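You operate a simulated robot arm through the tools that you are given. There is no shell and no other tool.

You run a simulated robot arm. Do the job below in one go: nothing can be reset, and whatever is moved stays where it is left.

JOB
Push small cartons 59 and 27 back to the strap's line, pull the strap over them and shut the buckle.
Where things are to end (x, y in the base frame): small carton within 30 mm of [670, -490]; small carton within 30 mm of [670, -260].

Only the result counts: the job must be done as asked and must still hold three seconds after the hand-in. Knocking over, shifting, dropping, spilling or breaking anything else fails it.

ROBOT AND FRAMES
A 7-joint arm with a three-finger gripper, fixed in place. Base frame: the origin is at the foot of the arm, x ahead of it, y to its left, z up. Readings come in mm, degrees, newtons and seconds.
Its first joint turns from -166.0 to 166.0 degrees. Payload 2.69 kg.
The tool frame sits at the grasp point between the pads (the TCP): z along the fingers, y along the line on which they close. The tips reach 30 mm beyond it. Largest opening 128 mm; the body of the gripper starts 117 mm behind the TCP.
Orientation is that of the tool frame in the base frame, as a unit quaternion [w, x, y, z]. With the fingers straight down and closing along the base's y, the tool's x points along the base's -x, its y along +y and its z along -z.

CONTROLS
- The arm moves only by the tool apply_moves. Its argument "targets" is a list that holds one entry, the list of rows, each a list of 7 numbers: the shift along the tool's x, y, z in mm, then the turn, a rotation vector about the tool's x, y, z in degrees, then the finger opening in mm, from 0 to 128. In form: [[[x, y, z, ax, ay, az, grip], ...]]. A call has 1 to 20 rows; each row shifts and turns the commanded pose from where the row before left it, along the tool's axes as they then stand. A row lasts 0.2 s, in which the tool goes at most 50 mm and 8.6 degrees; a call with a longer step from one row to the next is refused whole, and so is a gripper value outside its range. A pose out of reach is approached as far as the arm can. The call stops where the force on the tool passes 90 N (or 10 N more than at its start, if that is more) or the arm is blocked; 0.2 s more then pass. The fingers move at their own pace and stop on an object; they squeeze with about 26 N. The grip force told is the motor's: it shows also when the fingers shut on nothing. Time passes only in rows, and 0.2 s behind the last, so rows that do not move let the fingers close. The reply holds the time, the measured pose of the TCP, the force on the tool along the base axes, the opening and the grip force, in the units named above and with some noise, with the torque about the TCP (base axes, N m) and any sound that the robot's microphone picked up.
- Cameras (640 x 400 px; columns grow to the right, rows downward): "scene" is fixed at [400.1, -650.3, 1044.5]; the picture's right is [0.82, -0.57, 0.00], its down [-0.44, -0.63, -0.64] and it looks along [0.36, 0.53, -0.77] (base axes); focal length 275 px, centre (320, 200). "wrist" rides on the gripper at [58, 54, -131] in the tool frame; the picture's right is [-0.68, 0.74, 0.00], its down [-0.62, -0.57, -0.55] and it looks along [-0.40, -0.37, 0.84] (tool axes); focal length 234 px, centre (320, 200).
- camera(camera): a new picture of that camera. No time passes.
- slide_trunk(by): slides the trunk up (or, below 0, down) by that many mm; the arm rides with it, the base frame stays. It gives what a move gives, with no picture.
- locate(camera, pixels): for up to 12 pixels [column, row] of the newest picture of that camera ("zoom" is the newest enlarged one), the place [x, y, z] in the base frame of the surface seen there, good to about 3 mm. No time passes.
- inspect(camera, box): a new picture of the part [left, top, right, bottom] of that camera's present view, enlarged. No time passes.
- job_done(): hands the job in; it is judged then, once.

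Open the gripper and draw the arm clear of the work before you hand the job in, unless the task says otherwise.

The tools are called after "Request:" by a JSON object that holds its "method" and its "body". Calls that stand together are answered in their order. apply_moves: Moves the arm, as the interface text tells. Its arguments: {"type":"object","properties":{"targets":{"type":"array","items":{"type":"array","items":{"type":"array","items":{"type":"number"}}}}},"required":["targets"]} The other tools are called the same way: slide_trunk (by) slides the trunk up or down; camera (camera) takes a picture; locate (camera, pixels) gives the place of the surface under pixels of a picture; inspect (camera, box) takes an enlarged picture of a part of a camera's view; job_done () hands the job in.

At the start:

```text
time: 0.0
eef_pos: [484.5, -358.2, 820.6]
tcp_rot: [0.0, -0.001, 1.0, 0.001]
force: [-0.5, -0.4, -0.2]
ft_torque: [-0.03, -0.03, 0.02]
opening: 128.2
grasp_force: 0.2
trunk travel left (down, up): [-150.0, 200.0]
```

scene: 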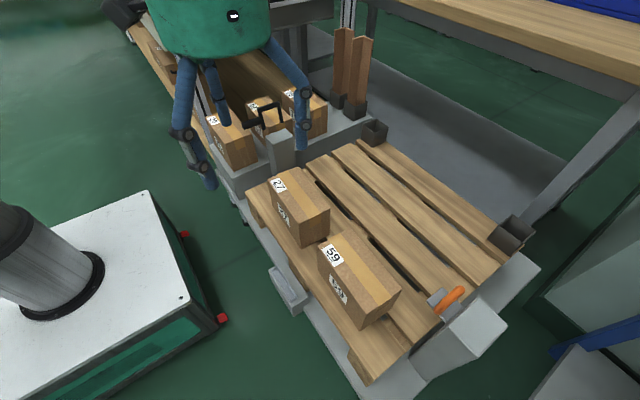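
wrist: 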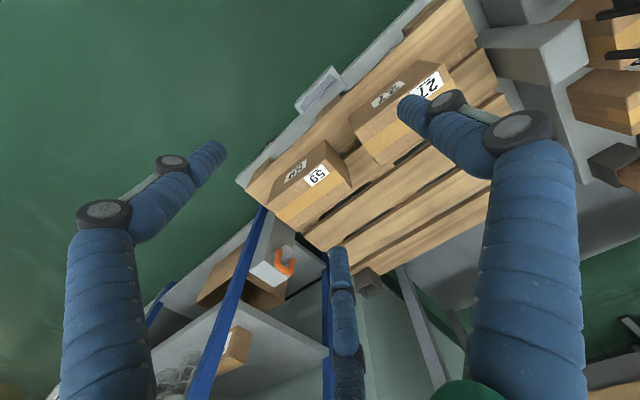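

The scene shows cartons 27 (≈298,205) and 59 (≈358,280) on a pallet, an orange item near (452,298) and a bracket by (290,150). I'll enlarge these areas to find the strap and buckle.

Request:
{"method": "inspect", "body": {"camera": "scene", "box": [380, 220, 540, 320]}}

Request:
{"method": "inspect", "body": {"camera": "scene", "box": [200, 80, 400, 205]}}

Request:
{"method": "inspect", "body": {"camera": "scene", "box": [230, 150, 550, 350]}}

Request:
{"method": "inspect", "body": {"camera": "wrist", "box": [180, 220, 400, 357]}}

```text
4.00 times, centred on (460, 270) of scene
```

zoom: 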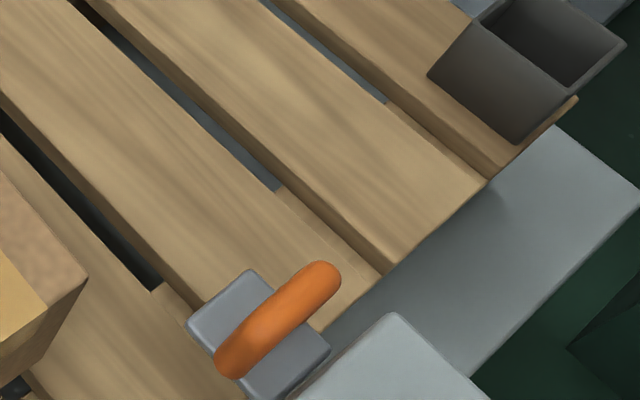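

```text
3.20 times, centred on (300, 142) of scene
```

zoom: 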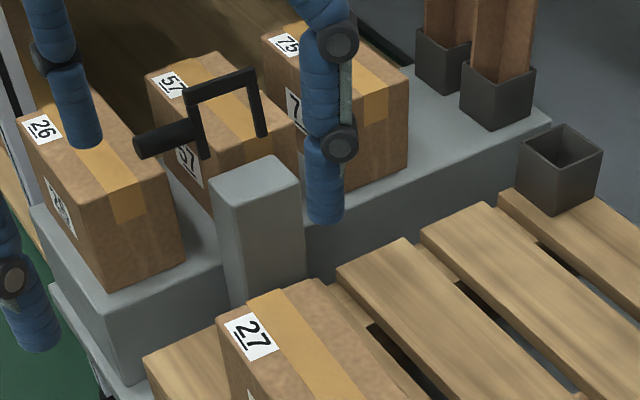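

```text
2.00 times, centred on (390, 250) of scene
```

zoom: 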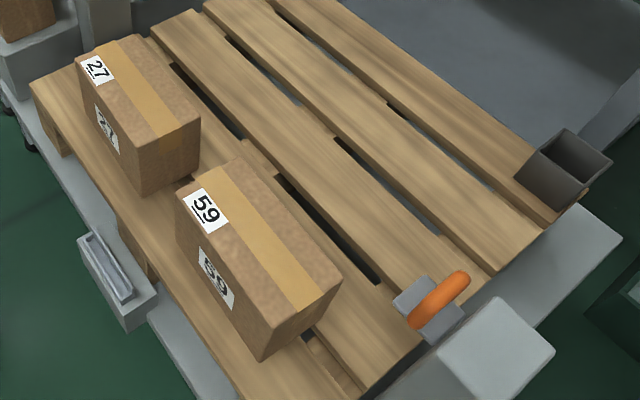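

```text
2.91 times, centred on (290, 288) of wrist
```

zoom: 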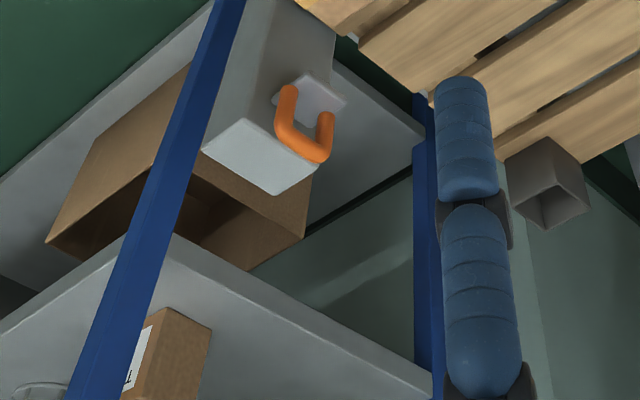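

The orange loop (452,298) sits on a plate by a post at the near end; the black lever (265,112) is above a grey post at the far end. I'll measure these and the cartons.

Request:
{"method": "camera", "body": {"camera": "scene"}}

Request:
{"method": "locate", "body": {"camera": "scene", "pixels": [[452, 298], [440, 310], [462, 291], [434, 297], [448, 318], [478, 318], [505, 322], [480, 352], [280, 134], [290, 165], [246, 124], [265, 109]]}}

Request:
{"method": "locate", "body": {"camera": "scene", "pixels": [[282, 112], [260, 105], [278, 180], [295, 172], [328, 208], [302, 220], [335, 242], [350, 240], [400, 288], [362, 305], [375, 130], [515, 228]]}}

Request:
{"method": "locate", "body": {"camera": "scene", "pixels": [[287, 290], [285, 270], [360, 345], [405, 320], [400, 250], [450, 250], [345, 170], [420, 200], [258, 190], [230, 140], [318, 115], [350, 80]]}}

```text
taken
```

scene: 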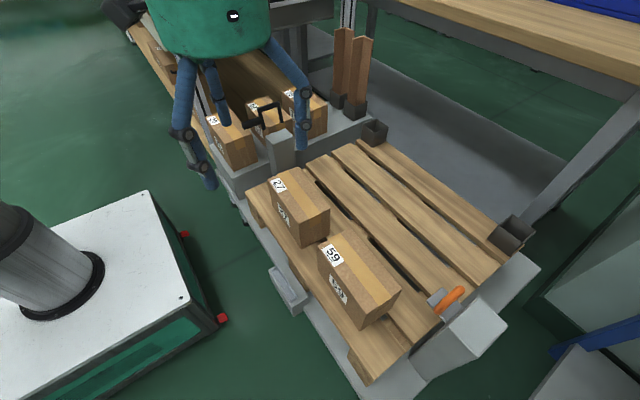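

```text
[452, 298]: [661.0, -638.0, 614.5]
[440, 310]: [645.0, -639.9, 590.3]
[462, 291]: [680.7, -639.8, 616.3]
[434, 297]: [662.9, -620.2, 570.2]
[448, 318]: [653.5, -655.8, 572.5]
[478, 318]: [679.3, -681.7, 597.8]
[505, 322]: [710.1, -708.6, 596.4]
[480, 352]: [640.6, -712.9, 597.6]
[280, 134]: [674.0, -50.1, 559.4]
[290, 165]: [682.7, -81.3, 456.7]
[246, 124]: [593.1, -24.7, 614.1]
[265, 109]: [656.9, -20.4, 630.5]
```

```text
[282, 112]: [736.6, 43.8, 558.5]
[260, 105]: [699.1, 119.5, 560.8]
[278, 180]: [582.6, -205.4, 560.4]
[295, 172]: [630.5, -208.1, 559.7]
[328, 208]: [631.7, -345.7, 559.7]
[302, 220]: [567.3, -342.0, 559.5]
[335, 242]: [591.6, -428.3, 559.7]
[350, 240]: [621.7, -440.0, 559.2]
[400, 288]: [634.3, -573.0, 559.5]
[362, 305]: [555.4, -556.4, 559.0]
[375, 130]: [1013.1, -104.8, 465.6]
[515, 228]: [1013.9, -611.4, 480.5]
```

```text
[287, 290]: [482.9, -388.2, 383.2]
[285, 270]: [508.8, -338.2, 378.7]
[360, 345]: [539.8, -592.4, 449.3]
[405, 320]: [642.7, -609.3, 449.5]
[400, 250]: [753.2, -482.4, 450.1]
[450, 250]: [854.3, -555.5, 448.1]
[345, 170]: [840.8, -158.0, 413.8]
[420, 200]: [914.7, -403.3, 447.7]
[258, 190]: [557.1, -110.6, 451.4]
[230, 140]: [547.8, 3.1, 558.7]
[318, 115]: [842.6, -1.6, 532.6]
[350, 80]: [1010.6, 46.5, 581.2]
```

Deck is z≈450, carton tops z≈560, the orange loop is at about (665,-640,570–616), and a black lever at about (593–700,-22,614–630). I'll check which blue parts belong to my gripper.

Request:
{"method": "camera", "body": {"camera": "wrist"}}

Request:
{"method": "locate", "body": {"camera": "wrist", "pixels": [[412, 108], [208, 155], [341, 262], [172, 170], [446, 104], [344, 320], [105, 215], [515, 130], [450, 390]]}}

Request:
{"method": "locate", "body": {"camera": "scene", "pixels": [[210, 185], [302, 145], [224, 118], [182, 135], [298, 88], [210, 20]]}}

```text
taken
```

wrist: 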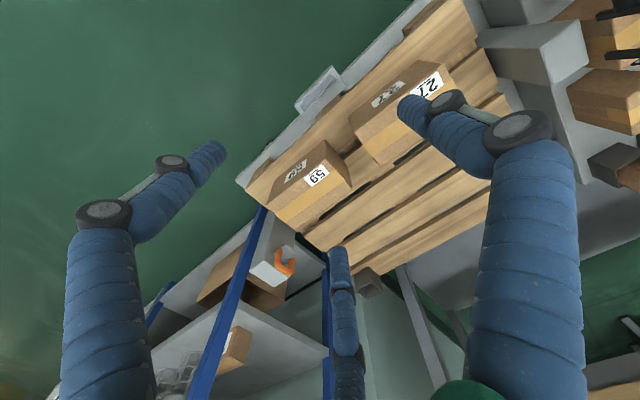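

```text
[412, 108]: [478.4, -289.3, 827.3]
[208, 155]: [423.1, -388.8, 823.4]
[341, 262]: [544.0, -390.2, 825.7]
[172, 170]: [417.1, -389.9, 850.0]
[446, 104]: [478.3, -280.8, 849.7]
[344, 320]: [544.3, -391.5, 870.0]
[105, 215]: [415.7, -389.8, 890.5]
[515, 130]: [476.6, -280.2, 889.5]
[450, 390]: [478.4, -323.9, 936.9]
```

```text
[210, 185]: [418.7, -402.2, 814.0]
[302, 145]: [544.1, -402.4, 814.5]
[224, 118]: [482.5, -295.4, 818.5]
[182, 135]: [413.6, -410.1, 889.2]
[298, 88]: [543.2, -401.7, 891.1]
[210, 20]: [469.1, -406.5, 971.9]
```

These are my own hand's parts: the gripper has three articulated fingers (one toward +y, two toward -y). I'll go nearer the orange loop for a view, partly closing the hand to see how the fingers move.

Request:
{"method": "apply_moves", "body": {"targets": [[[-15.7, -34.3, 11, 0, 0, 0, 128], [-15.7, -34.3, 11, 0, 0, 0, 128], [-15.7, -34.3, 11, 0, 0, 0, 128], [-15.7, -34.3, 11, 0, 0, 0, 20], [-15.7, -34.3, 11, 0, 0, 0, 20], [-15.7, -34.3, 11, 0, 0, 0, 20], [0, 0, 0, 0, 0, 0, 20]]]}}

Request:
{"method": "camera", "body": {"camera": "wrist"}}

Request:
{"method": "camera", "body": {"camera": "scene"}}

```text
time: 1.6
eef_pos: [577.7, -566.0, 755.1]
tcp_rot: [0.0, -0.001, 1.0, 0.0]
force: [0.0, -0.4, -0.2]
ft_torque: [0.02, -0.01, -0.01]
opening: 20.0
grasp_force: 0.1
trunk travel left (down, up): [-150.0, 200.0]
```

```text
taken
```

wrist: 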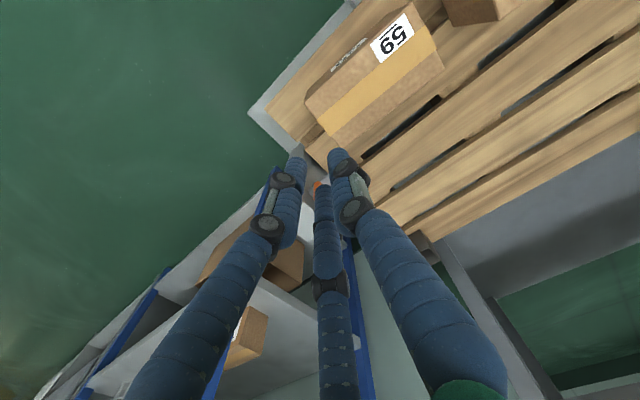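

```text
taken
```

scene: 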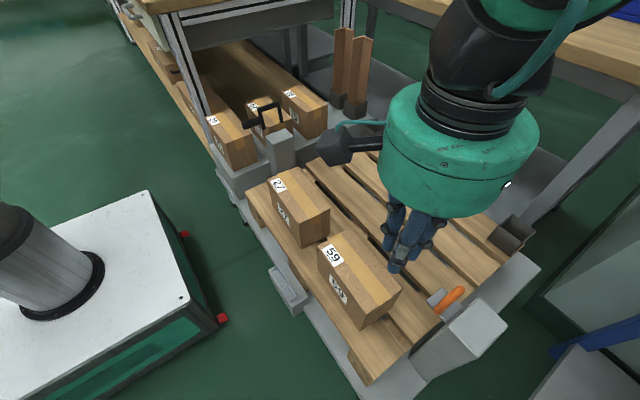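

The fingers close radially to the TCP. I'll open them again and enlarge the orange loop.

Request:
{"method": "apply_moves", "body": {"targets": [[[0, 0, 0, 0, 0, 0, 128], [0, 0, 0, 0, 0, 0, 128], [0, 0, 0, 0, 0, 0, 128]]]}}

Request:
{"method": "inspect", "body": {"camera": "wrist", "box": [240, 130, 400, 230]}}

Request:
{"method": "camera", "body": {"camera": "wrist"}}

Request:
{"method": "inspect", "body": {"camera": "scene", "box": [230, 90, 326, 150]}}

Request:
{"method": "inspect", "body": {"camera": "scene", "box": [420, 270, 500, 320]}}

```text
time: 2.4
eef_pos: [578.4, -565.4, 754.9]
tcp_rot: [0.0, 0.0, 1.0, 0.0]
force: [-0.2, -0.3, -0.1]
ft_torque: [0.02, -0.06, -0.01]
opening: 128.0
grasp_force: 0.1
trunk travel left (down, up): [-150.0, 200.0]
```

```text
4.00 times, centred on (320, 180) of wrist
```

zoom: 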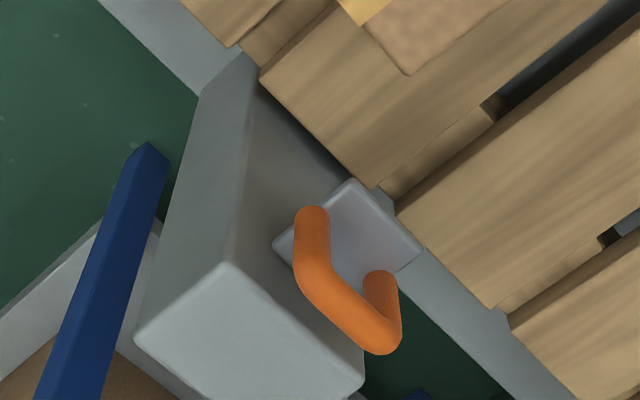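

```text
taken
```

wrist: 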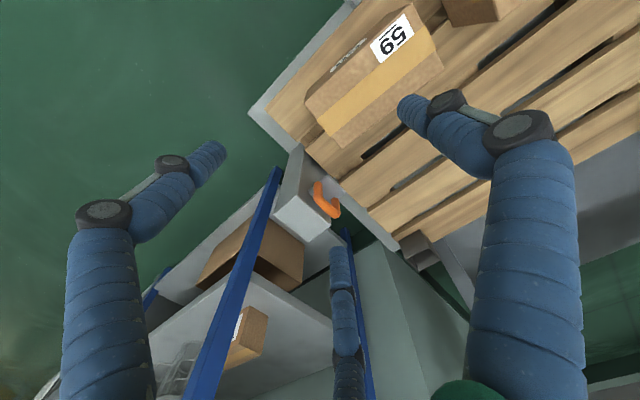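

```text
6.67 times, centred on (278, 120) of scene
```

zoom: 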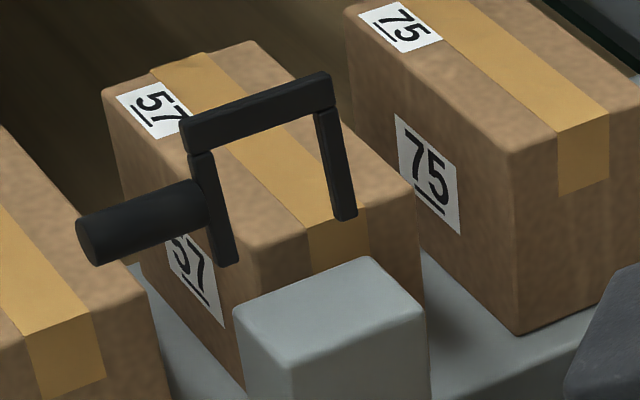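

```text
8.00 times, centred on (460, 295) of scene
```

zoom: 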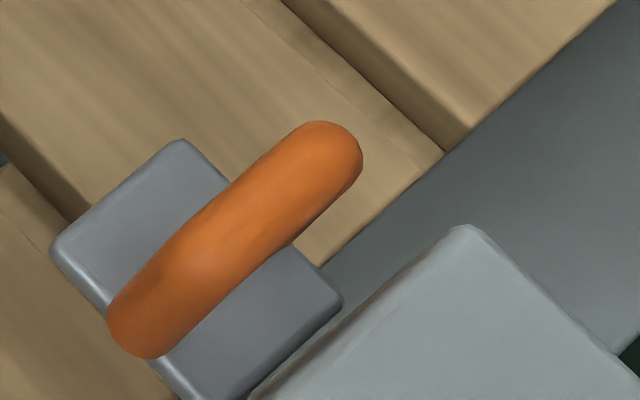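

The orange U stands on a small plate at z≈572 in front of the near post. Now I measure the black lever in an enlarged view and the frame structure behind it.

Request:
{"method": "locate", "body": {"camera": "scene", "pixels": [[215, 20], [205, 110], [280, 20], [345, 20], [170, 8], [355, 5], [195, 55], [310, 60], [400, 10]]}}

Request:
{"method": "inspect", "body": {"camera": "scene", "box": [230, 90, 326, 150]}}

Request:
{"method": "locate", "body": {"camera": "zoom", "pixels": [[90, 240], [190, 205], [205, 165], [195, 135], [225, 255], [260, 110], [320, 85], [328, 120], [345, 210], [240, 310], [365, 262], [420, 300]]}}

Request:
{"method": "locate", "body": {"camera": "zoom", "pixels": [[290, 362], [315, 310], [350, 380], [270, 380], [145, 220], [205, 200], [215, 230], [335, 165]]}}

```text
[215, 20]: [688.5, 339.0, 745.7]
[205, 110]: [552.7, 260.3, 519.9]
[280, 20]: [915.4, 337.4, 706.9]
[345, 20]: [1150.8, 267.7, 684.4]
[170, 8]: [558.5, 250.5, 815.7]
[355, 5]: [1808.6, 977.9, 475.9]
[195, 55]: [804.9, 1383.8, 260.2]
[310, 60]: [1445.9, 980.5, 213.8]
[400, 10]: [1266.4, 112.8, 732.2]
```

```text
6.67 times, centred on (278, 120) of scene
```

zoom: 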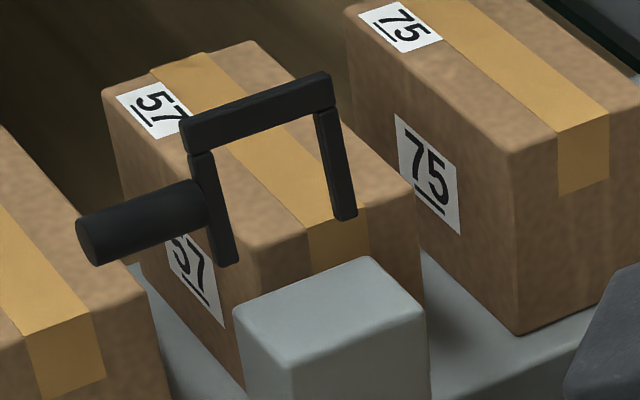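

```text
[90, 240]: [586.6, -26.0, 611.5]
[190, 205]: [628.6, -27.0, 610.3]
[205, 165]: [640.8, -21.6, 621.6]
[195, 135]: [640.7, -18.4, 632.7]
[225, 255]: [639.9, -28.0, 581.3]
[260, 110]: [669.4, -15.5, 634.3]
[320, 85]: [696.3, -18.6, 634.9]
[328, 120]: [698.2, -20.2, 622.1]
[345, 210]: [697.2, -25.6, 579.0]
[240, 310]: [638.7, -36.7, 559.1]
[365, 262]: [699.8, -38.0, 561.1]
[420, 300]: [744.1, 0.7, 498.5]
```

```text
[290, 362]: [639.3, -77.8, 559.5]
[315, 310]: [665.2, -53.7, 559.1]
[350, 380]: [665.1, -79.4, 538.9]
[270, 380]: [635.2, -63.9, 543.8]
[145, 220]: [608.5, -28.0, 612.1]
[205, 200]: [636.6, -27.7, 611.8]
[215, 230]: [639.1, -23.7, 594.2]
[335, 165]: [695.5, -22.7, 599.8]
```

The lever is a bail with arms at x≈640 and 698, from (y -28, z 580) up to a cross bar at (y -18, z 634), with a grip stub toward -x at z≈611; it seems to fold toward -y over the post (top z 560). I'll fly over, high up, for a closer look at it.

Request:
{"method": "apply_moves", "body": {"targets": [[[1.5, 46, -2.2, 0, 0, 0, 128], [1.5, 46, -2.2, 0, 0, 0, 128], [1.5, 46, -2.2, 0, 0, 0, 128], [1.5, 46, -2.2, 0, 0, 0, 128], [1.5, 46, -2.2, 0, 0, 0, 128], [1.5, 46, -2.2, 0, 0, 0, 128], [1.5, 46, -2.2, 0, 0, 0, 128], [1.5, 46, -2.2, 0, 0, 0, 128], [1.5, 46, -2.2, 0, 0, 0, 128], [1.5, 46, -2.2, 0, 0, 0, 128], [1.5, 46, -2.2, 0, 0, 0, 128], [1.5, 46, -2.2, 0, 0, 0, 128], [1.5, 46, -2.2, 0, 0, 0, 128]]]}}

Request:
{"method": "camera", "body": {"camera": "wrist"}}

Request:
{"method": "inspect", "body": {"camera": "wrist", "box": [240, 130, 400, 230]}}

Request:
{"method": "camera", "body": {"camera": "scene"}}

Request:
{"method": "inspect", "body": {"camera": "scene", "box": [250, 160, 410, 350]}}

```text
time: 5.2
eef_pos: [559.9, 31.8, 781.8]
tcp_rot: [0.0, 0.0, 1.0, 0.001]
force: [-0.6, -0.2, -1.2]
ft_torque: [0.03, -0.02, 0.01]
opening: 127.7
grasp_force: 0.1
trunk travel left (down, up): [-150.0, 200.0]
```

```text
taken
```

wrist: 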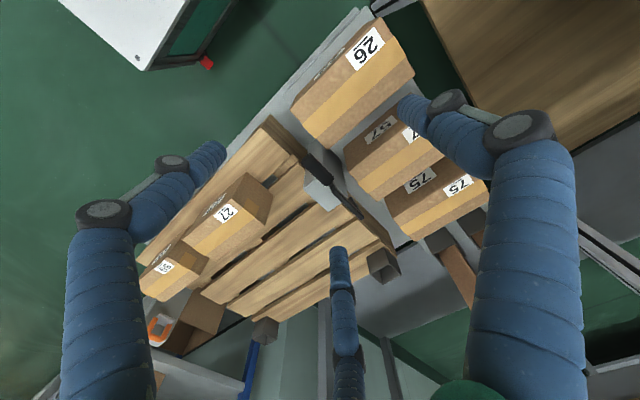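

```text
4.00 times, centred on (320, 180) of wrist
```

zoom: 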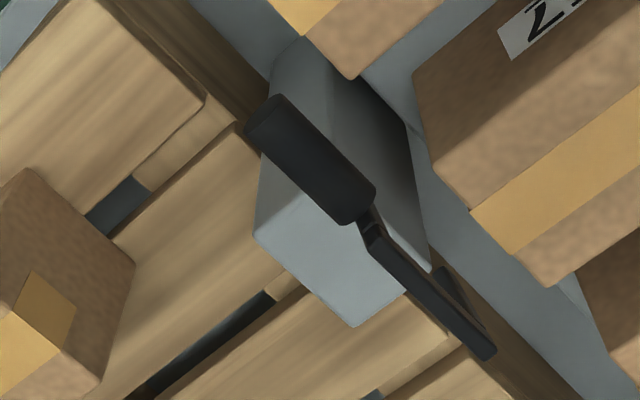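

```text
taken
```

scene: 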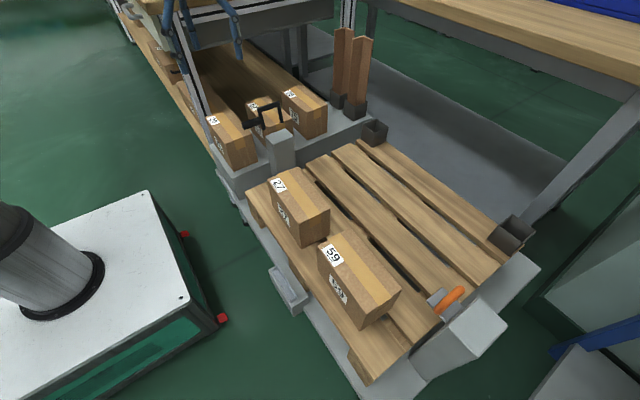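

```text
2.11 times, centred on (330, 255) of scene
```

zoom: 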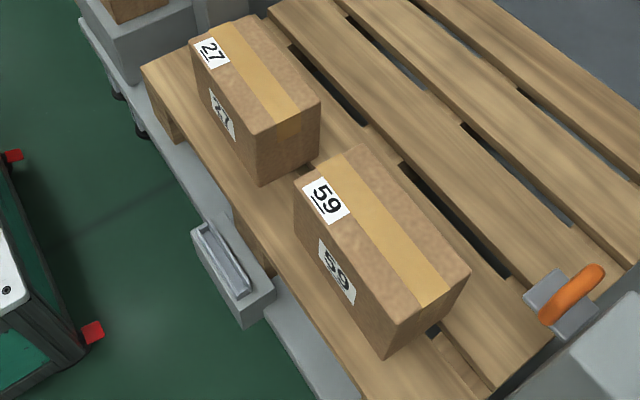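

The lever sits just behind the post's top as expected. Next, precise corners of both carton tops from the enlarged scene picture.

Request:
{"method": "locate", "body": {"camera": "zoom", "pixels": [[194, 42], [254, 18], [318, 100], [260, 132], [298, 182], [358, 148], [467, 270], [388, 318], [262, 180], [388, 352], [192, 48], [296, 192]]}}

Request:
{"method": "locate", "body": {"camera": "wrist", "pixels": [[226, 150], [222, 158], [340, 248], [399, 100], [402, 112]]}}

```text
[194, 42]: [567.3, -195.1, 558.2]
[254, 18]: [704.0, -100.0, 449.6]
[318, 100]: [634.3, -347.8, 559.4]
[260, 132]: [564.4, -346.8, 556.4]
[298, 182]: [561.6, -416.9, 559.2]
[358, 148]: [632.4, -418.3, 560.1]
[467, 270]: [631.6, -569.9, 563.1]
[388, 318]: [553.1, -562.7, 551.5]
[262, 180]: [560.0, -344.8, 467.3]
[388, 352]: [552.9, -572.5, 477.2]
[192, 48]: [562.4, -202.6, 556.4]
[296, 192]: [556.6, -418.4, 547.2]
```

```text
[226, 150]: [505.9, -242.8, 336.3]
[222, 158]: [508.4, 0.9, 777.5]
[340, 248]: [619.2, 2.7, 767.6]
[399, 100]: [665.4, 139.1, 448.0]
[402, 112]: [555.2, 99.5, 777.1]
```

Carton 27 spans x≈563–634, y≈-348…-198; carton 59 x≈556–632, y≈-572…-417; both need about +72 mm in x. I move to the -x side of carton 27 at height and yaw the hand -90° so its two-finger side faces +x for a stable push.

Request:
{"method": "apply_moves", "body": {"targets": [[[11.4, -43.4, 11.7, 0, 0, 0, 90], [11.4, -43.4, 11.7, 0, 0, 0, 90], [11.4, -43.4, 11.7, 0, 0, 0, 90], [11.4, -43.4, 11.7, 0, 0, 0, 90], [11.4, -43.4, 11.7, 0, 0, 0, 90], [11.4, -43.4, 11.7, 0, 0, 0, 90], [11.4, -43.4, 11.7, 0, 0, 0, 90], [0, 0, 0, 0, 0, -8.2, 90], [0, 0, 0, 0, 0, -8.2, 90], [0, 0, 0, 0, 0, -8.2, 90], [0, 0, 0, 0, 0, -8.2, 90], [0, 0, 0, 0, 0, -8.2, 90], [0, 0, 0, 0, 0, -8.2, 90], [0, 0, 0, 0, 0, -8.2, 90], [0, 0, 0, 0, 0, -8.2, 90], [0, 0, 0, 0, 0, -8.2, 90], [0, 0, 0, 0, 0, -8.2, 90], [0, 0, 0, 0, 0, -8, 90]]]}}

Request:
{"method": "camera", "body": {"camera": "scene"}}

Request:
{"method": "camera", "body": {"camera": "wrist"}}

```text
time: 9.0
eef_pos: [479.4, -269.9, 700.3]
tcp_rot: [0.0, 0.709, -0.705, -0.001]
force: [-0.7, 0.0, 0.2]
ft_torque: [0.03, 0.01, -0.01]
opening: 90.2
grasp_force: 0.1
trunk travel left (down, up): [-150.0, 200.0]
```

```text
taken
```

scene: 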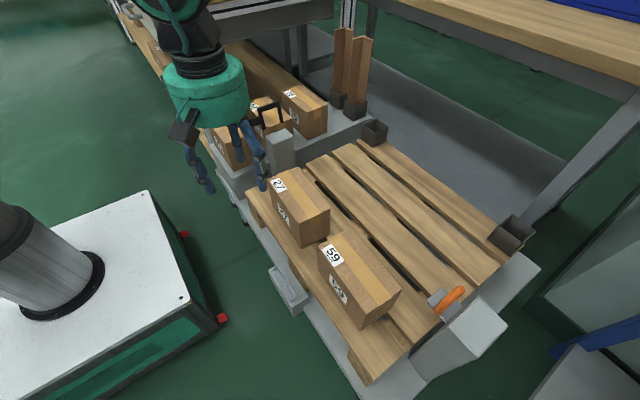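

```text
taken
```

wrist: 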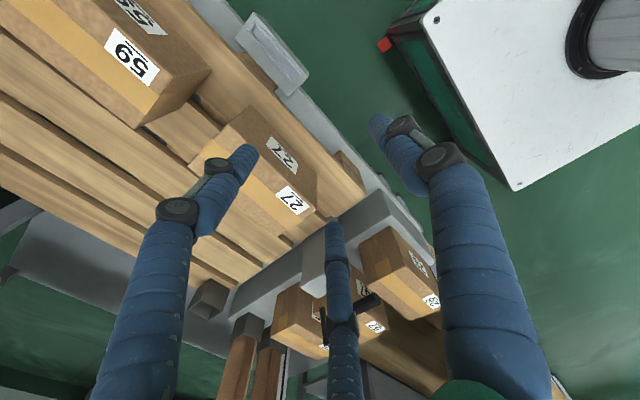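

The hand is at (479,-270) with the pair of fingers toward carton 27. I descend to TCP z≈515 and then approach the carton slowly.

Request:
{"method": "apply_moves", "body": {"targets": [[[0, 0, 46, 0, 0, 0, 90], [0, 0, 46, 0, 0, 0, 90], [0, 0, 46, 0, 0, 0, 90], [0, 0, 46, 0, 0, 0, 90], [0, 0, 0, 0, 0, 0, 90]]]}}

Request:
{"method": "camera", "body": {"camera": "scene"}}

Request:
{"method": "inspect", "body": {"camera": "scene", "box": [180, 120, 340, 260]}}

```text
time: 10.2
eef_pos: [479.1, -272.1, 514.2]
tcp_rot: [0.0, -0.707, 0.707, 0.001]
force: [-0.1, -1.0, -0.3]
ft_torque: [0.0, 0.0, 0.02]
opening: 90.1
grasp_force: 0.0
trunk travel left (down, up): [-150.0, 200.0]
```

```text
taken
```

scene: 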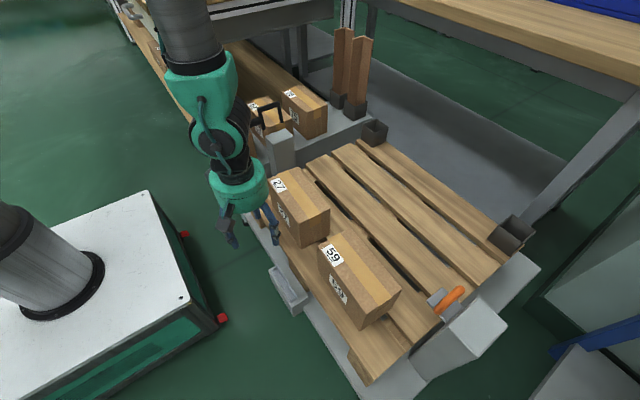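

```text
2.86 times, centred on (260, 190) of scene
```

zoom: 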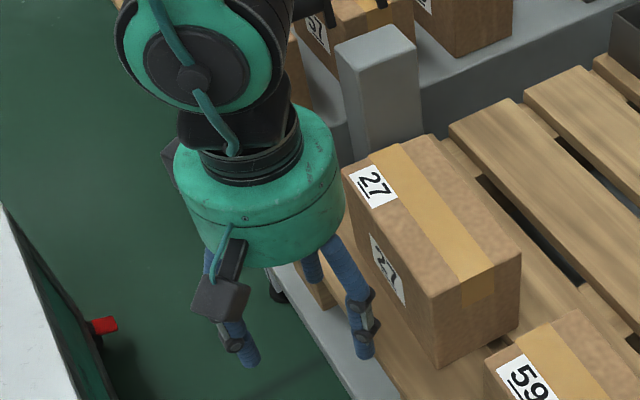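

The hand is beside carton 27; the arm hides box 26, so I check where the elbow and hand sit relative to it and the gap to the carton.

Request:
{"method": "locate", "body": {"camera": "scene", "pixels": [[215, 135], [242, 150], [262, 185], [277, 235], [210, 90], [190, 50], [225, 140], [264, 200], [275, 228]]}}

```text
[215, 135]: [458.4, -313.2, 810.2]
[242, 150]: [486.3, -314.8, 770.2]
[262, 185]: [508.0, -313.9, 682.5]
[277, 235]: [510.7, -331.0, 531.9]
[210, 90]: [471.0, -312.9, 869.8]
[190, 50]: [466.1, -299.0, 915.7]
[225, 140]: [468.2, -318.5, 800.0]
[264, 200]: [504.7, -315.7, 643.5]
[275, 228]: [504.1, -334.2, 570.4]
```

The arm is well above box 26 (z>640). I approach the carton in small steps and watch the force for contact.

Request:
{"method": "apply_moves", "body": {"targets": [[[0, -10, 0, 0, 0, 0, 90], [0, -10, 0, 0, 0, 0, 90], [0, -6, 0, 0, 0, 0, 90], [0, -6, 0, 0, 0, 0, 90], [0, -6, 0, 0, 0, 0, 90]]]}}

Request:
{"method": "inspect", "body": {"camera": "scene", "box": [180, 120, 340, 260]}}

```text
time: 11.4
eef_pos: [516.8, -269.7, 517.6]
tcp_rot: [0.0, -0.707, 0.707, 0.0]
force: [0.0, -0.2, -0.2]
ft_torque: [-0.01, 0.0, -0.02]
opening: 89.9
grasp_force: 0.0
trunk travel left (down, up): [-150.0, 200.0]
```

```text
2.86 times, centred on (260, 190) of scene
```

zoom: 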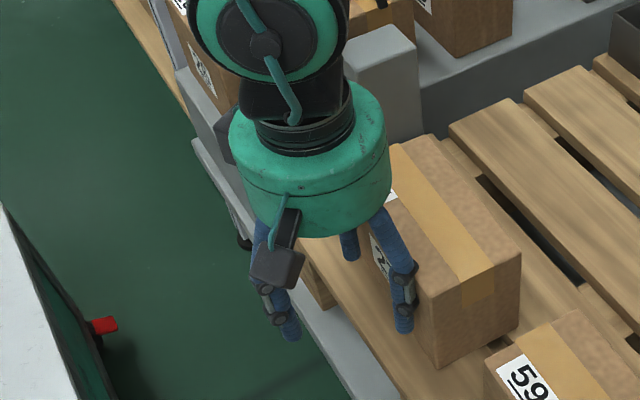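

No contact yet at TCP x=517, but the fingers are close to the carton's face. I push on in small steps.

Request:
{"method": "apply_moves", "body": {"targets": [[[0, -6, 0, 0, 0, 0, 90], [0, -6, 0, 0, 0, 0, 90], [0, -6, 0, 0, 0, 0, 90], [0, -6, 0, 0, 0, 0, 90], [0, -6, 0, 0, 0, 0, 90]]]}}

Request:
{"method": "inspect", "body": {"camera": "scene", "box": [220, 140, 380, 260]}}

```text
time: 12.6
eef_pos: [547.5, -271.7, 518.1]
tcp_rot: [0.0, 0.707, -0.707, 0.0]
force: [-1.1, 0.1, -0.8]
ft_torque: [-0.01, -0.01, 0.01]
opening: 89.8
grasp_force: 0.1
trunk travel left (down, up): [-150.0, 200.0]
```

```text
3.33 times, centred on (300, 200) of scene
```

zoom: 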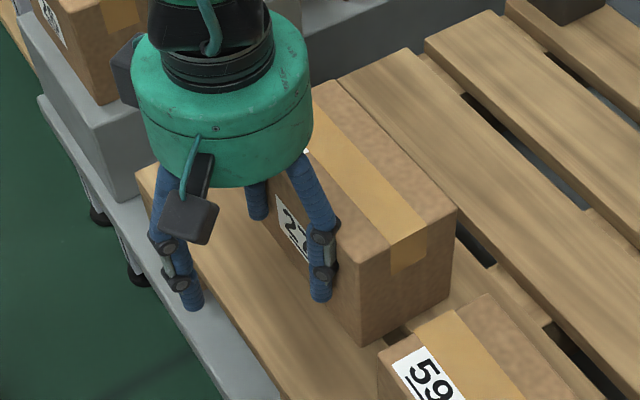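

The carton may have started moving (force −1 N); I measure its corners now.

Request:
{"method": "locate", "body": {"camera": "zoom", "pixels": [[453, 208], [400, 240], [330, 85], [364, 262], [363, 335], [322, 290], [350, 290]]}}

```text
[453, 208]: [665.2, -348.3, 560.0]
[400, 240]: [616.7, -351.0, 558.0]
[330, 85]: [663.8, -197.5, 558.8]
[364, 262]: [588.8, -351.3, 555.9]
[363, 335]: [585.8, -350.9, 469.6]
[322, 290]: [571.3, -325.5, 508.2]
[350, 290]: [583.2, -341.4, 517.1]
```

The carton is moving squarely (front top edge x≈664 at both ends), so its centre is ≈628. I push another 41 mm.

Request:
{"method": "apply_moves", "body": {"targets": [[[0, -6, 0, 0, 0, 0, 90], [0, -6, 0, 0, 0, 0, 90], [0, -6, 0, 0, 0, 0, 90], [0, -6, 0, 0, 0, 0, 90], [0, -6, 0, 0, 0, 0, 90], [0, -6, 0, 0, 0, 0, 90], [0, -5, 0, 0, 0, 0, 90]]]}}

Request:
{"method": "inspect", "body": {"camera": "scene", "box": [220, 140, 380, 260]}}

```text
time: 14.2
eef_pos: [588.3, -270.1, 518.0]
tcp_rot: [0.0, 0.707, -0.707, 0.0]
force: [-1.2, 0.6, -0.9]
ft_torque: [0.03, -0.03, 0.0]
opening: 89.4
grasp_force: 0.1
trunk travel left (down, up): [-150.0, 200.0]
```

```text
3.33 times, centred on (300, 200) of scene
```

zoom: 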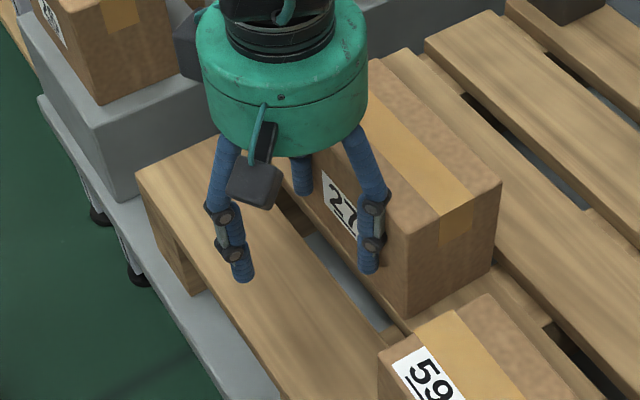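

Request:
{"method": "locate", "body": {"camera": "zoom", "pixels": [[499, 180], [410, 238], [395, 55], [372, 65], [440, 210]]}}

```text
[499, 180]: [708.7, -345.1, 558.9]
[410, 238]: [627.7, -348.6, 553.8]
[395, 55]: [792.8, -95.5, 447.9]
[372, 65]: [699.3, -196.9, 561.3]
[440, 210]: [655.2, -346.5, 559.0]
```

Carton 27 is now x≈631–707, y≈-347…-197, centre ≈(669,-272), in tolerance. I back off to x≈480 and slide along to carton 59's middle (y≈-494).

Request:
{"method": "apply_moves", "body": {"targets": [[[0, 36, 0, 0, 0, 0, 90], [0, 36, 0, 0, 0, 0, 90], [0, 36, 0, 0, 0, 0, 90], [45, 0, 0, 0, 0, 0, 90], [45, 0, 0, 0, 0, 0, 90], [45, 0, 0, 0, 0, 0, 90], [45, 0, 0, 0, 0, 0, 90], [44, 0, 0, 0, 0, 0, 90], [0, -10, 0, 0, 0, 0, 90], [0, -10, 0, 0, 0, 0, 90], [0, -10, 0, 0, 0, 0, 90]]]}}

Request:
{"method": "inspect", "body": {"camera": "scene", "box": [240, 160, 440, 350]}}

```text
time: 16.6
eef_pos: [511.2, -495.7, 517.0]
tcp_rot: [0.001, 0.708, -0.706, 0.0]
force: [-0.3, 0.5, 0.8]
ft_torque: [-0.01, -0.01, -0.01]
opening: 90.0
grasp_force: 0.0
trunk travel left (down, up): [-150.0, 200.0]
```

```text
2.11 times, centred on (340, 255) of scene
```

zoom: 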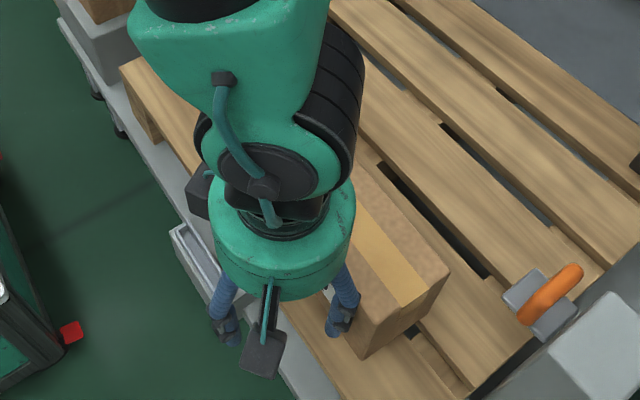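

The fingers are at carton 59's face. I push about 60 mm and then measure.

Request:
{"method": "apply_moves", "body": {"targets": [[[0, -6, 0, 0, 0, 0, 90], [0, -6, 0, 0, 0, 0, 90], [0, -6, 0, 0, 0, 0, 90], [0, -6, 0, 0, 0, 0, 90], [0, -6, 0, 0, 0, 0, 90], [0, -6, 0, 0, 0, 0, 90], [0, -6, 0, 0, 0, 0, 90], [0, -6, 0, 0, 0, 0, 90], [0, -6, 0, 0, 0, 0, 90], [0, -6, 0, 0, 0, 0, 90]]]}}

Request:
{"method": "inspect", "body": {"camera": "scene", "box": [240, 160, 440, 350]}}

```text
time: 18.8
eef_pos: [570.9, -494.4, 517.1]
tcp_rot: [-0.001, 0.707, -0.707, 0.0]
force: [-0.8, 0.5, -0.4]
ft_torque: [-0.04, 0.0, 0.02]
opening: 89.3
grasp_force: 0.0
trunk travel left (down, up): [-150.0, 200.0]
```

```text
2.11 times, centred on (340, 255) of scene
```

zoom: 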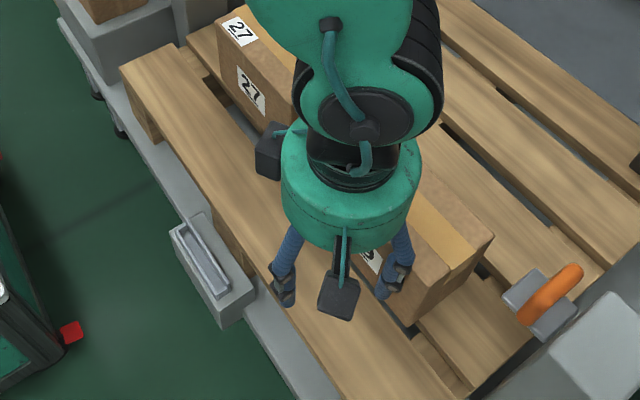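

Request:
{"method": "locate", "body": {"camera": "zoom", "pixels": [[491, 236], [412, 285], [450, 260], [422, 180], [412, 322]]}}

```text
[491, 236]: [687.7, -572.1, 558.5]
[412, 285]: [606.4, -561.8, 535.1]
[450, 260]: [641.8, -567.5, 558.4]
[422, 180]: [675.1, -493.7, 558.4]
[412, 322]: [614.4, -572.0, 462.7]
```

Carton 59's near end is x≈614–688 (centre ≈651). I push 19 mm more, then back off and look.

Request:
{"method": "apply_moves", "body": {"targets": [[[0, -6, 0, 0, 0, 0, 90], [0, -6, 0, 0, 0, 0, 90], [0, -6, 0, 0, 0, 0, 90], [0, -1, 0, 0, 0, 0, 90], [0, 30, 0, 0, 0, 0, 90], [0, 40, 0, 0, 0, 0, 90], [0, 40, 0, 0, 0, 0, 90], [0, 0, -45, 0, 0, 0, 128], [0, 0, -45, 0, 0, 0, 128], [0, 0, -45, 0, 0, 0, 128], [0, 0, -45, 0, 0, 0, 128], [0, 0, -40, 0, 0, 0, 128]]]}}

Request:
{"method": "camera", "body": {"camera": "scene"}}

Request:
{"method": "camera", "body": {"camera": "wrist"}}

Request:
{"method": "inspect", "body": {"camera": "scene", "box": [260, 150, 440, 330]}}

```text
time: 21.4
eef_pos: [473.5, -492.2, 736.9]
tcp_rot: [0.001, 0.708, -0.707, -0.001]
force: [0.2, 0.1, 0.2]
ft_torque: [0.0, -0.02, -0.02]
opening: 128.1
grasp_force: 0.0
trunk travel left (down, up): [-150.0, 200.0]
```

```text
taken
```

scene: 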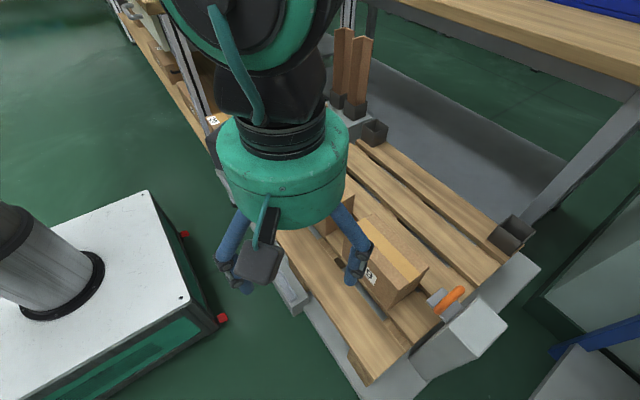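

```text
taken
```

wrist: 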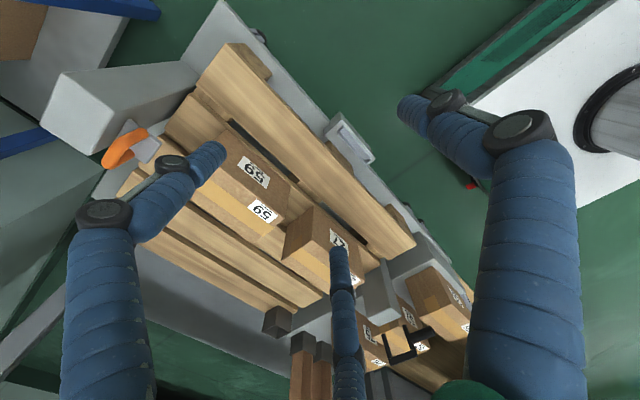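

```text
2.22 times, centred on (350, 240) of scene
```

zoom: 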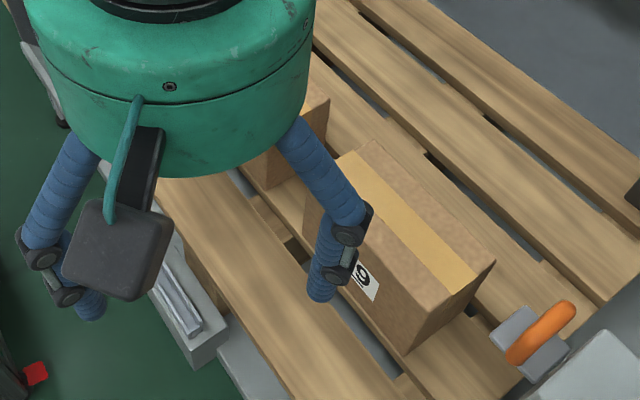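

Both cartons are in line. Now I enlarge the orange handle, plate and near post and measure them exactly.

Request:
{"method": "locate", "body": {"camera": "zoom", "pixels": [[495, 262], [410, 322], [375, 142], [335, 160], [405, 355]]}}

Request:
{"method": "inspect", "body": {"camera": "scene", "box": [420, 270, 500, 320]}}

Request:
{"method": "locate", "body": {"camera": "zoom", "pixels": [[180, 145], [55, 250], [120, 335], [340, 300], [190, 398], [260, 390], [335, 310], [150, 345], [340, 150], [230, 235], [460, 228], [320, 350]]}}

Request:
{"method": "locate", "body": {"camera": "zoom", "pixels": [[210, 200], [250, 270], [200, 255], [260, 210], [300, 130], [355, 175], [115, 310], [165, 355], [165, 210], [255, 300]]}}

Request:
{"method": "inspect", "body": {"camera": "wrist", "box": [30, 60, 190, 180]}}

```text
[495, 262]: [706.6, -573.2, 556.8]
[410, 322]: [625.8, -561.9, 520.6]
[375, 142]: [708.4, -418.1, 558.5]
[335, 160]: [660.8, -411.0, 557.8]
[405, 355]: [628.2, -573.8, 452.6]
```

```text
8.00 times, centred on (460, 295) of scene
```

zoom: 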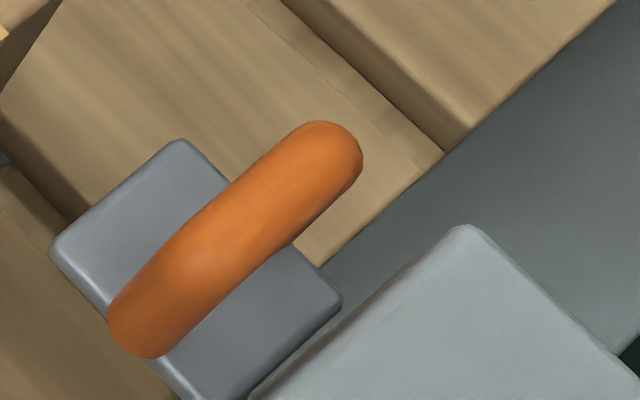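

```text
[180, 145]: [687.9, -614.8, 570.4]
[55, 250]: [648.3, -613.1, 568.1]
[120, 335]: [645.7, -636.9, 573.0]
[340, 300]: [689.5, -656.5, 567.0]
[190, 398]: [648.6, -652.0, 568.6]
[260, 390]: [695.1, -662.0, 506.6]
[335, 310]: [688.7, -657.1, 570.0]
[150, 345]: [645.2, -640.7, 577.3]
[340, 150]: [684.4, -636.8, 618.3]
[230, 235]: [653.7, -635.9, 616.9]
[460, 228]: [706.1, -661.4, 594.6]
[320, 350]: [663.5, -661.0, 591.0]
```

```text
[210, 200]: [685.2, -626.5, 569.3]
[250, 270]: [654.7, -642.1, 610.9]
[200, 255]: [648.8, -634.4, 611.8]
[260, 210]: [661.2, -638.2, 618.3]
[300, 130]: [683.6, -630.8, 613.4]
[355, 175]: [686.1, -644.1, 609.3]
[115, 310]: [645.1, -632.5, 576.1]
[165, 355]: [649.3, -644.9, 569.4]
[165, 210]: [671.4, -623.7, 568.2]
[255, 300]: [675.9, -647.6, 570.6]
```

```text
3.33 times, centred on (110, 120) of wrist
```

zoom: 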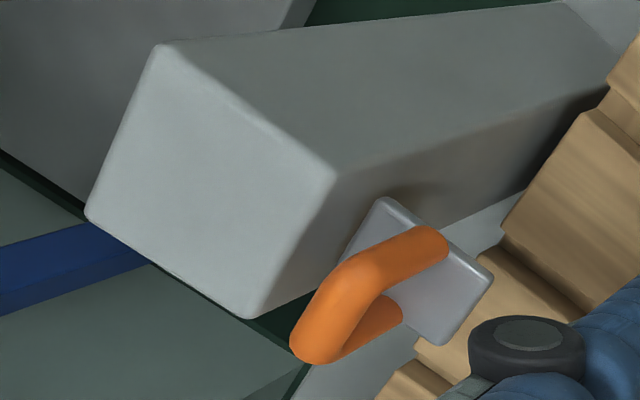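

Cartons are both centred near x≈668. Handle: bar along x 645–687 at y≈-638, top z≈618; plate x 648–690, y -657…-613, top z 570; near post face y≈-660, top z≈597. Next I check how far my fingertips really reach below the TCP.

Request:
{"method": "locate", "body": {"camera": "scene", "pixels": [[350, 285], [353, 282], [348, 283], [352, 275], [361, 262], [243, 290], [248, 292]]}}

Request:
{"method": "inspect", "body": {"camera": "scene", "box": [320, 200, 400, 300]}}

```text
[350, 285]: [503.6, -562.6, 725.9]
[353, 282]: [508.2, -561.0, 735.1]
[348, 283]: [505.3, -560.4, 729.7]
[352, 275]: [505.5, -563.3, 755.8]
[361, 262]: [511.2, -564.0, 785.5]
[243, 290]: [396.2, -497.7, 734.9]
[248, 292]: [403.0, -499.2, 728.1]
```

```text
4.00 times, centred on (360, 250) of scene
```

zoom: 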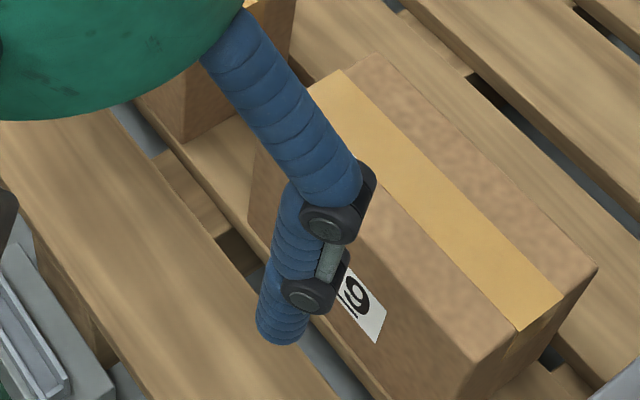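

Visible tip ends are only ~12–17 mm below TCP at full opening; the fingers are jointed, so this changes with closing. I yaw back +90° and hover above the handle with the hand nearly closed to look at its shape.

Request:
{"method": "apply_moves", "body": {"targets": [[[0, 0, 0, 0, 0, 8.2, 128], [0, 0, 0, 0, 0, 8.2, 128], [0, 0, 0, 0, 0, 8.2, 128], [0, 0, 0, 0, 0, 8.2, 128], [0, 0, 0, 0, 0, 8.2, 128], [0, 0, 0, 0, 0, 8.2, 128], [0, 0, 0, 0, 0, 8.2, 128], [0, 0, 0, 0, 0, 8.2, 128], [0, 0, 0, 0, 0, 8.2, 128], [0, 0, 0, 0, 0, 8.2, 128], [0, 0, 0, 0, 0, 8, 25], [-32.7, -25.2, 2.8, 0, 0, 0, 25], [-32.7, -25.2, 2.8, 0, 0, 0, 25], [-32.7, -25.2, 2.8, 0, 0, 0, 25], [-32.7, -25.2, 2.8, 0, 0, 0, 25], [-32.7, -25.2, 2.8, 0, 0, 0, 25], [-32.7, -25.2, 2.8, 0, 0, 0, 25]]]}}

Request:
{"method": "camera", "body": {"camera": "scene"}}

Request:
{"method": "camera", "body": {"camera": "wrist"}}

Request:
{"method": "inspect", "body": {"camera": "scene", "box": [380, 220, 540, 320]}}

```text
time: 25.0
eef_pos: [675.2, -646.3, 720.7]
tcp_rot: [0.001, 0.0, 1.0, 0.0]
force: [-1.2, 0.7, 0.3]
ft_torque: [-0.03, -0.04, 0.01]
opening: 25.1
grasp_force: 0.0
trunk travel left (down, up): [-150.0, 200.0]
```

```text
taken
```

scene: 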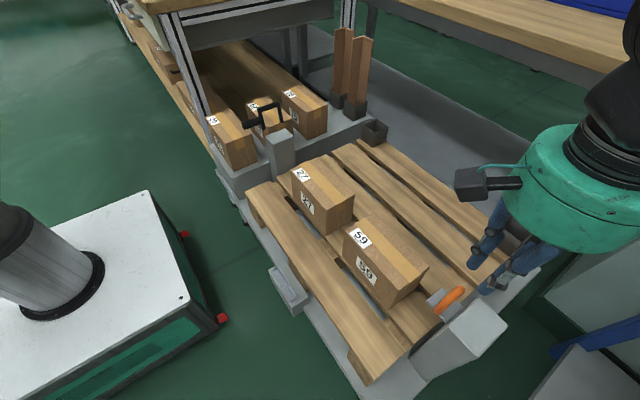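

```text
taken
```

wrist: 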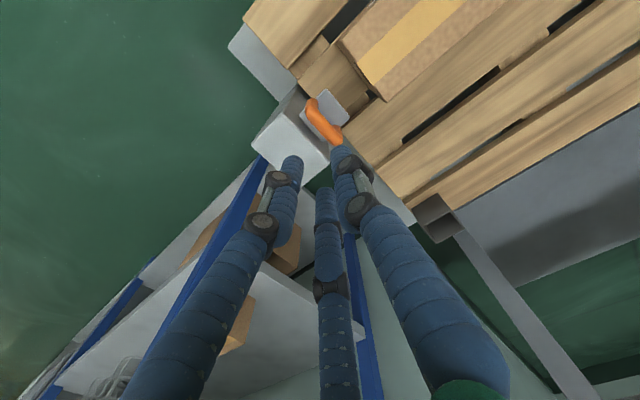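

```text
4.00 times, centred on (460, 270) of scene
```

zoom: 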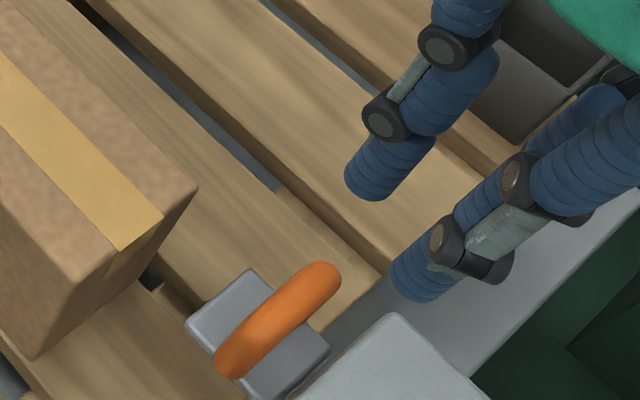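

Now I measure the fingertips at 25 mm opening in this enlarged view.

Request:
{"method": "locate", "body": {"camera": "zoom", "pixels": [[375, 195], [360, 180], [390, 192], [385, 165], [415, 295], [430, 285], [400, 280], [420, 265], [385, 120], [455, 240]]}}

Request:
{"method": "inspect", "body": {"camera": "wrist", "box": [260, 80, 400, 200]}}

Request:
{"method": "locate", "body": {"camera": "wrist", "pixels": [[293, 160], [327, 192], [340, 150], [327, 205], [345, 160], [290, 172]]}}

```text
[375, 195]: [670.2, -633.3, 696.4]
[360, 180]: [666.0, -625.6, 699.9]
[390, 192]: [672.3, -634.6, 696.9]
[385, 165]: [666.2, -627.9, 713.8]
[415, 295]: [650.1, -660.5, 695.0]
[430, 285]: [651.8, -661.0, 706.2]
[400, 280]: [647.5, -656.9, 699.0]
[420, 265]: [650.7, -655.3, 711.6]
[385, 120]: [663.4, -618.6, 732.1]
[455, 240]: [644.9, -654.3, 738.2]
```

```text
3.33 times, centred on (330, 140) of wrist
```

zoom: 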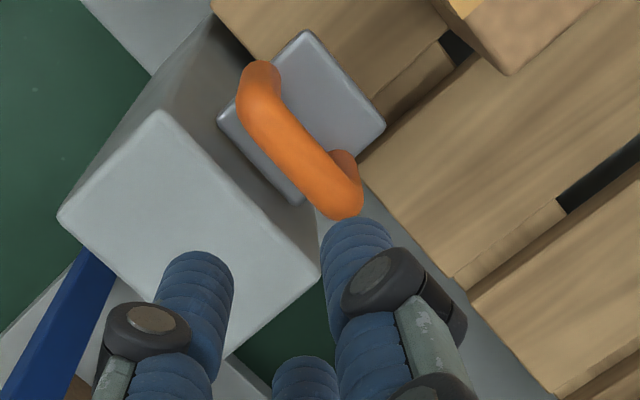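

```text
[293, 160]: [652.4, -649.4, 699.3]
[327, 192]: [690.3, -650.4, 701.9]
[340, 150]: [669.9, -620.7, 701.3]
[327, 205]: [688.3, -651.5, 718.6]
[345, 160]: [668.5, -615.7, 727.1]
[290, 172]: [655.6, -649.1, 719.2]
```

At 25 mm opening the tips reach ~28 mm below TCP and the three fingers are 120° apart. For buckle clearance I want the pair toward +y and the single finger toward -y, which a -60° yaw gives; I do that while hovering, with opening 60.

Request:
{"method": "apply_moves", "body": {"targets": [[[9, 13.5, 0, 0, 0, 0, 60], [0, 0, 0, 0, 0, -7.5, 60], [0, 0, 0, 0, 0, -7.5, 60], [0, 0, 0, 0, 0, -7.5, 60], [0, 0, 0, 0, 0, -7.5, 60], [0, 0, 0, 0, 0, -7.5, 60], [0, 0, 0, 0, 0, -7.5, 60], [0, 0, 0, 0, 0, -7.5, 60], [0, 0, 0, 0, 0, -7.5, 60], [0, 0, 30, 0, 0, 0, 60], [0, 0, 0, 0, 0, 0, 60]]]}}

Request:
{"method": "camera", "body": {"camera": "wrist"}}

Request:
{"method": "inspect", "body": {"camera": "scene", "box": [400, 220, 560, 330]}}

```text
time: 27.4
eef_pos: [666.3, -632.5, 690.4]
tcp_rot: [0.0, -0.501, 0.866, 0.0]
force: [-0.3, 0.5, -0.1]
ft_torque: [0.0, 0.03, 0.01]
opening: 60.1
grasp_force: 0.1
trunk travel left (down, up): [-150.0, 200.0]
```

```text
taken
```

wrist: 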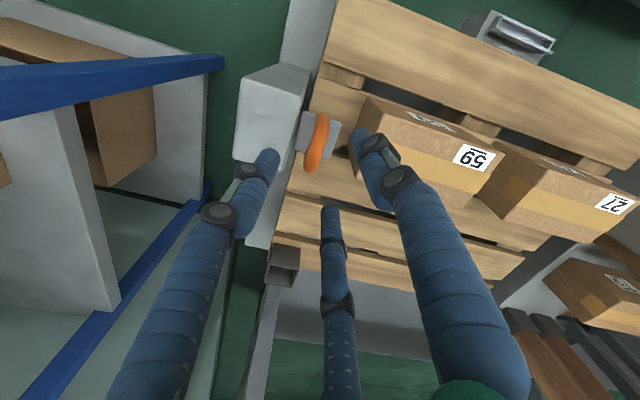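

```text
3.64 times, centred on (480, 275) of scene
```

zoom: 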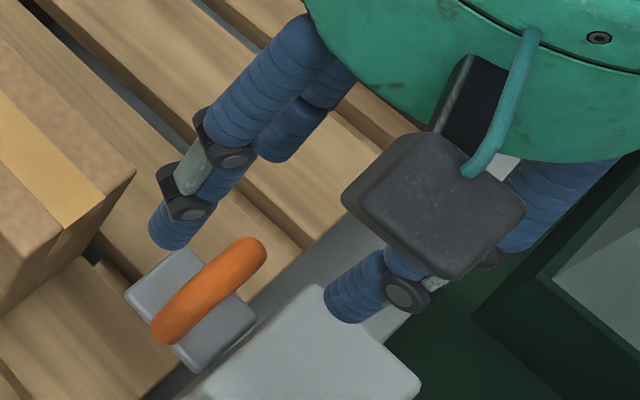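

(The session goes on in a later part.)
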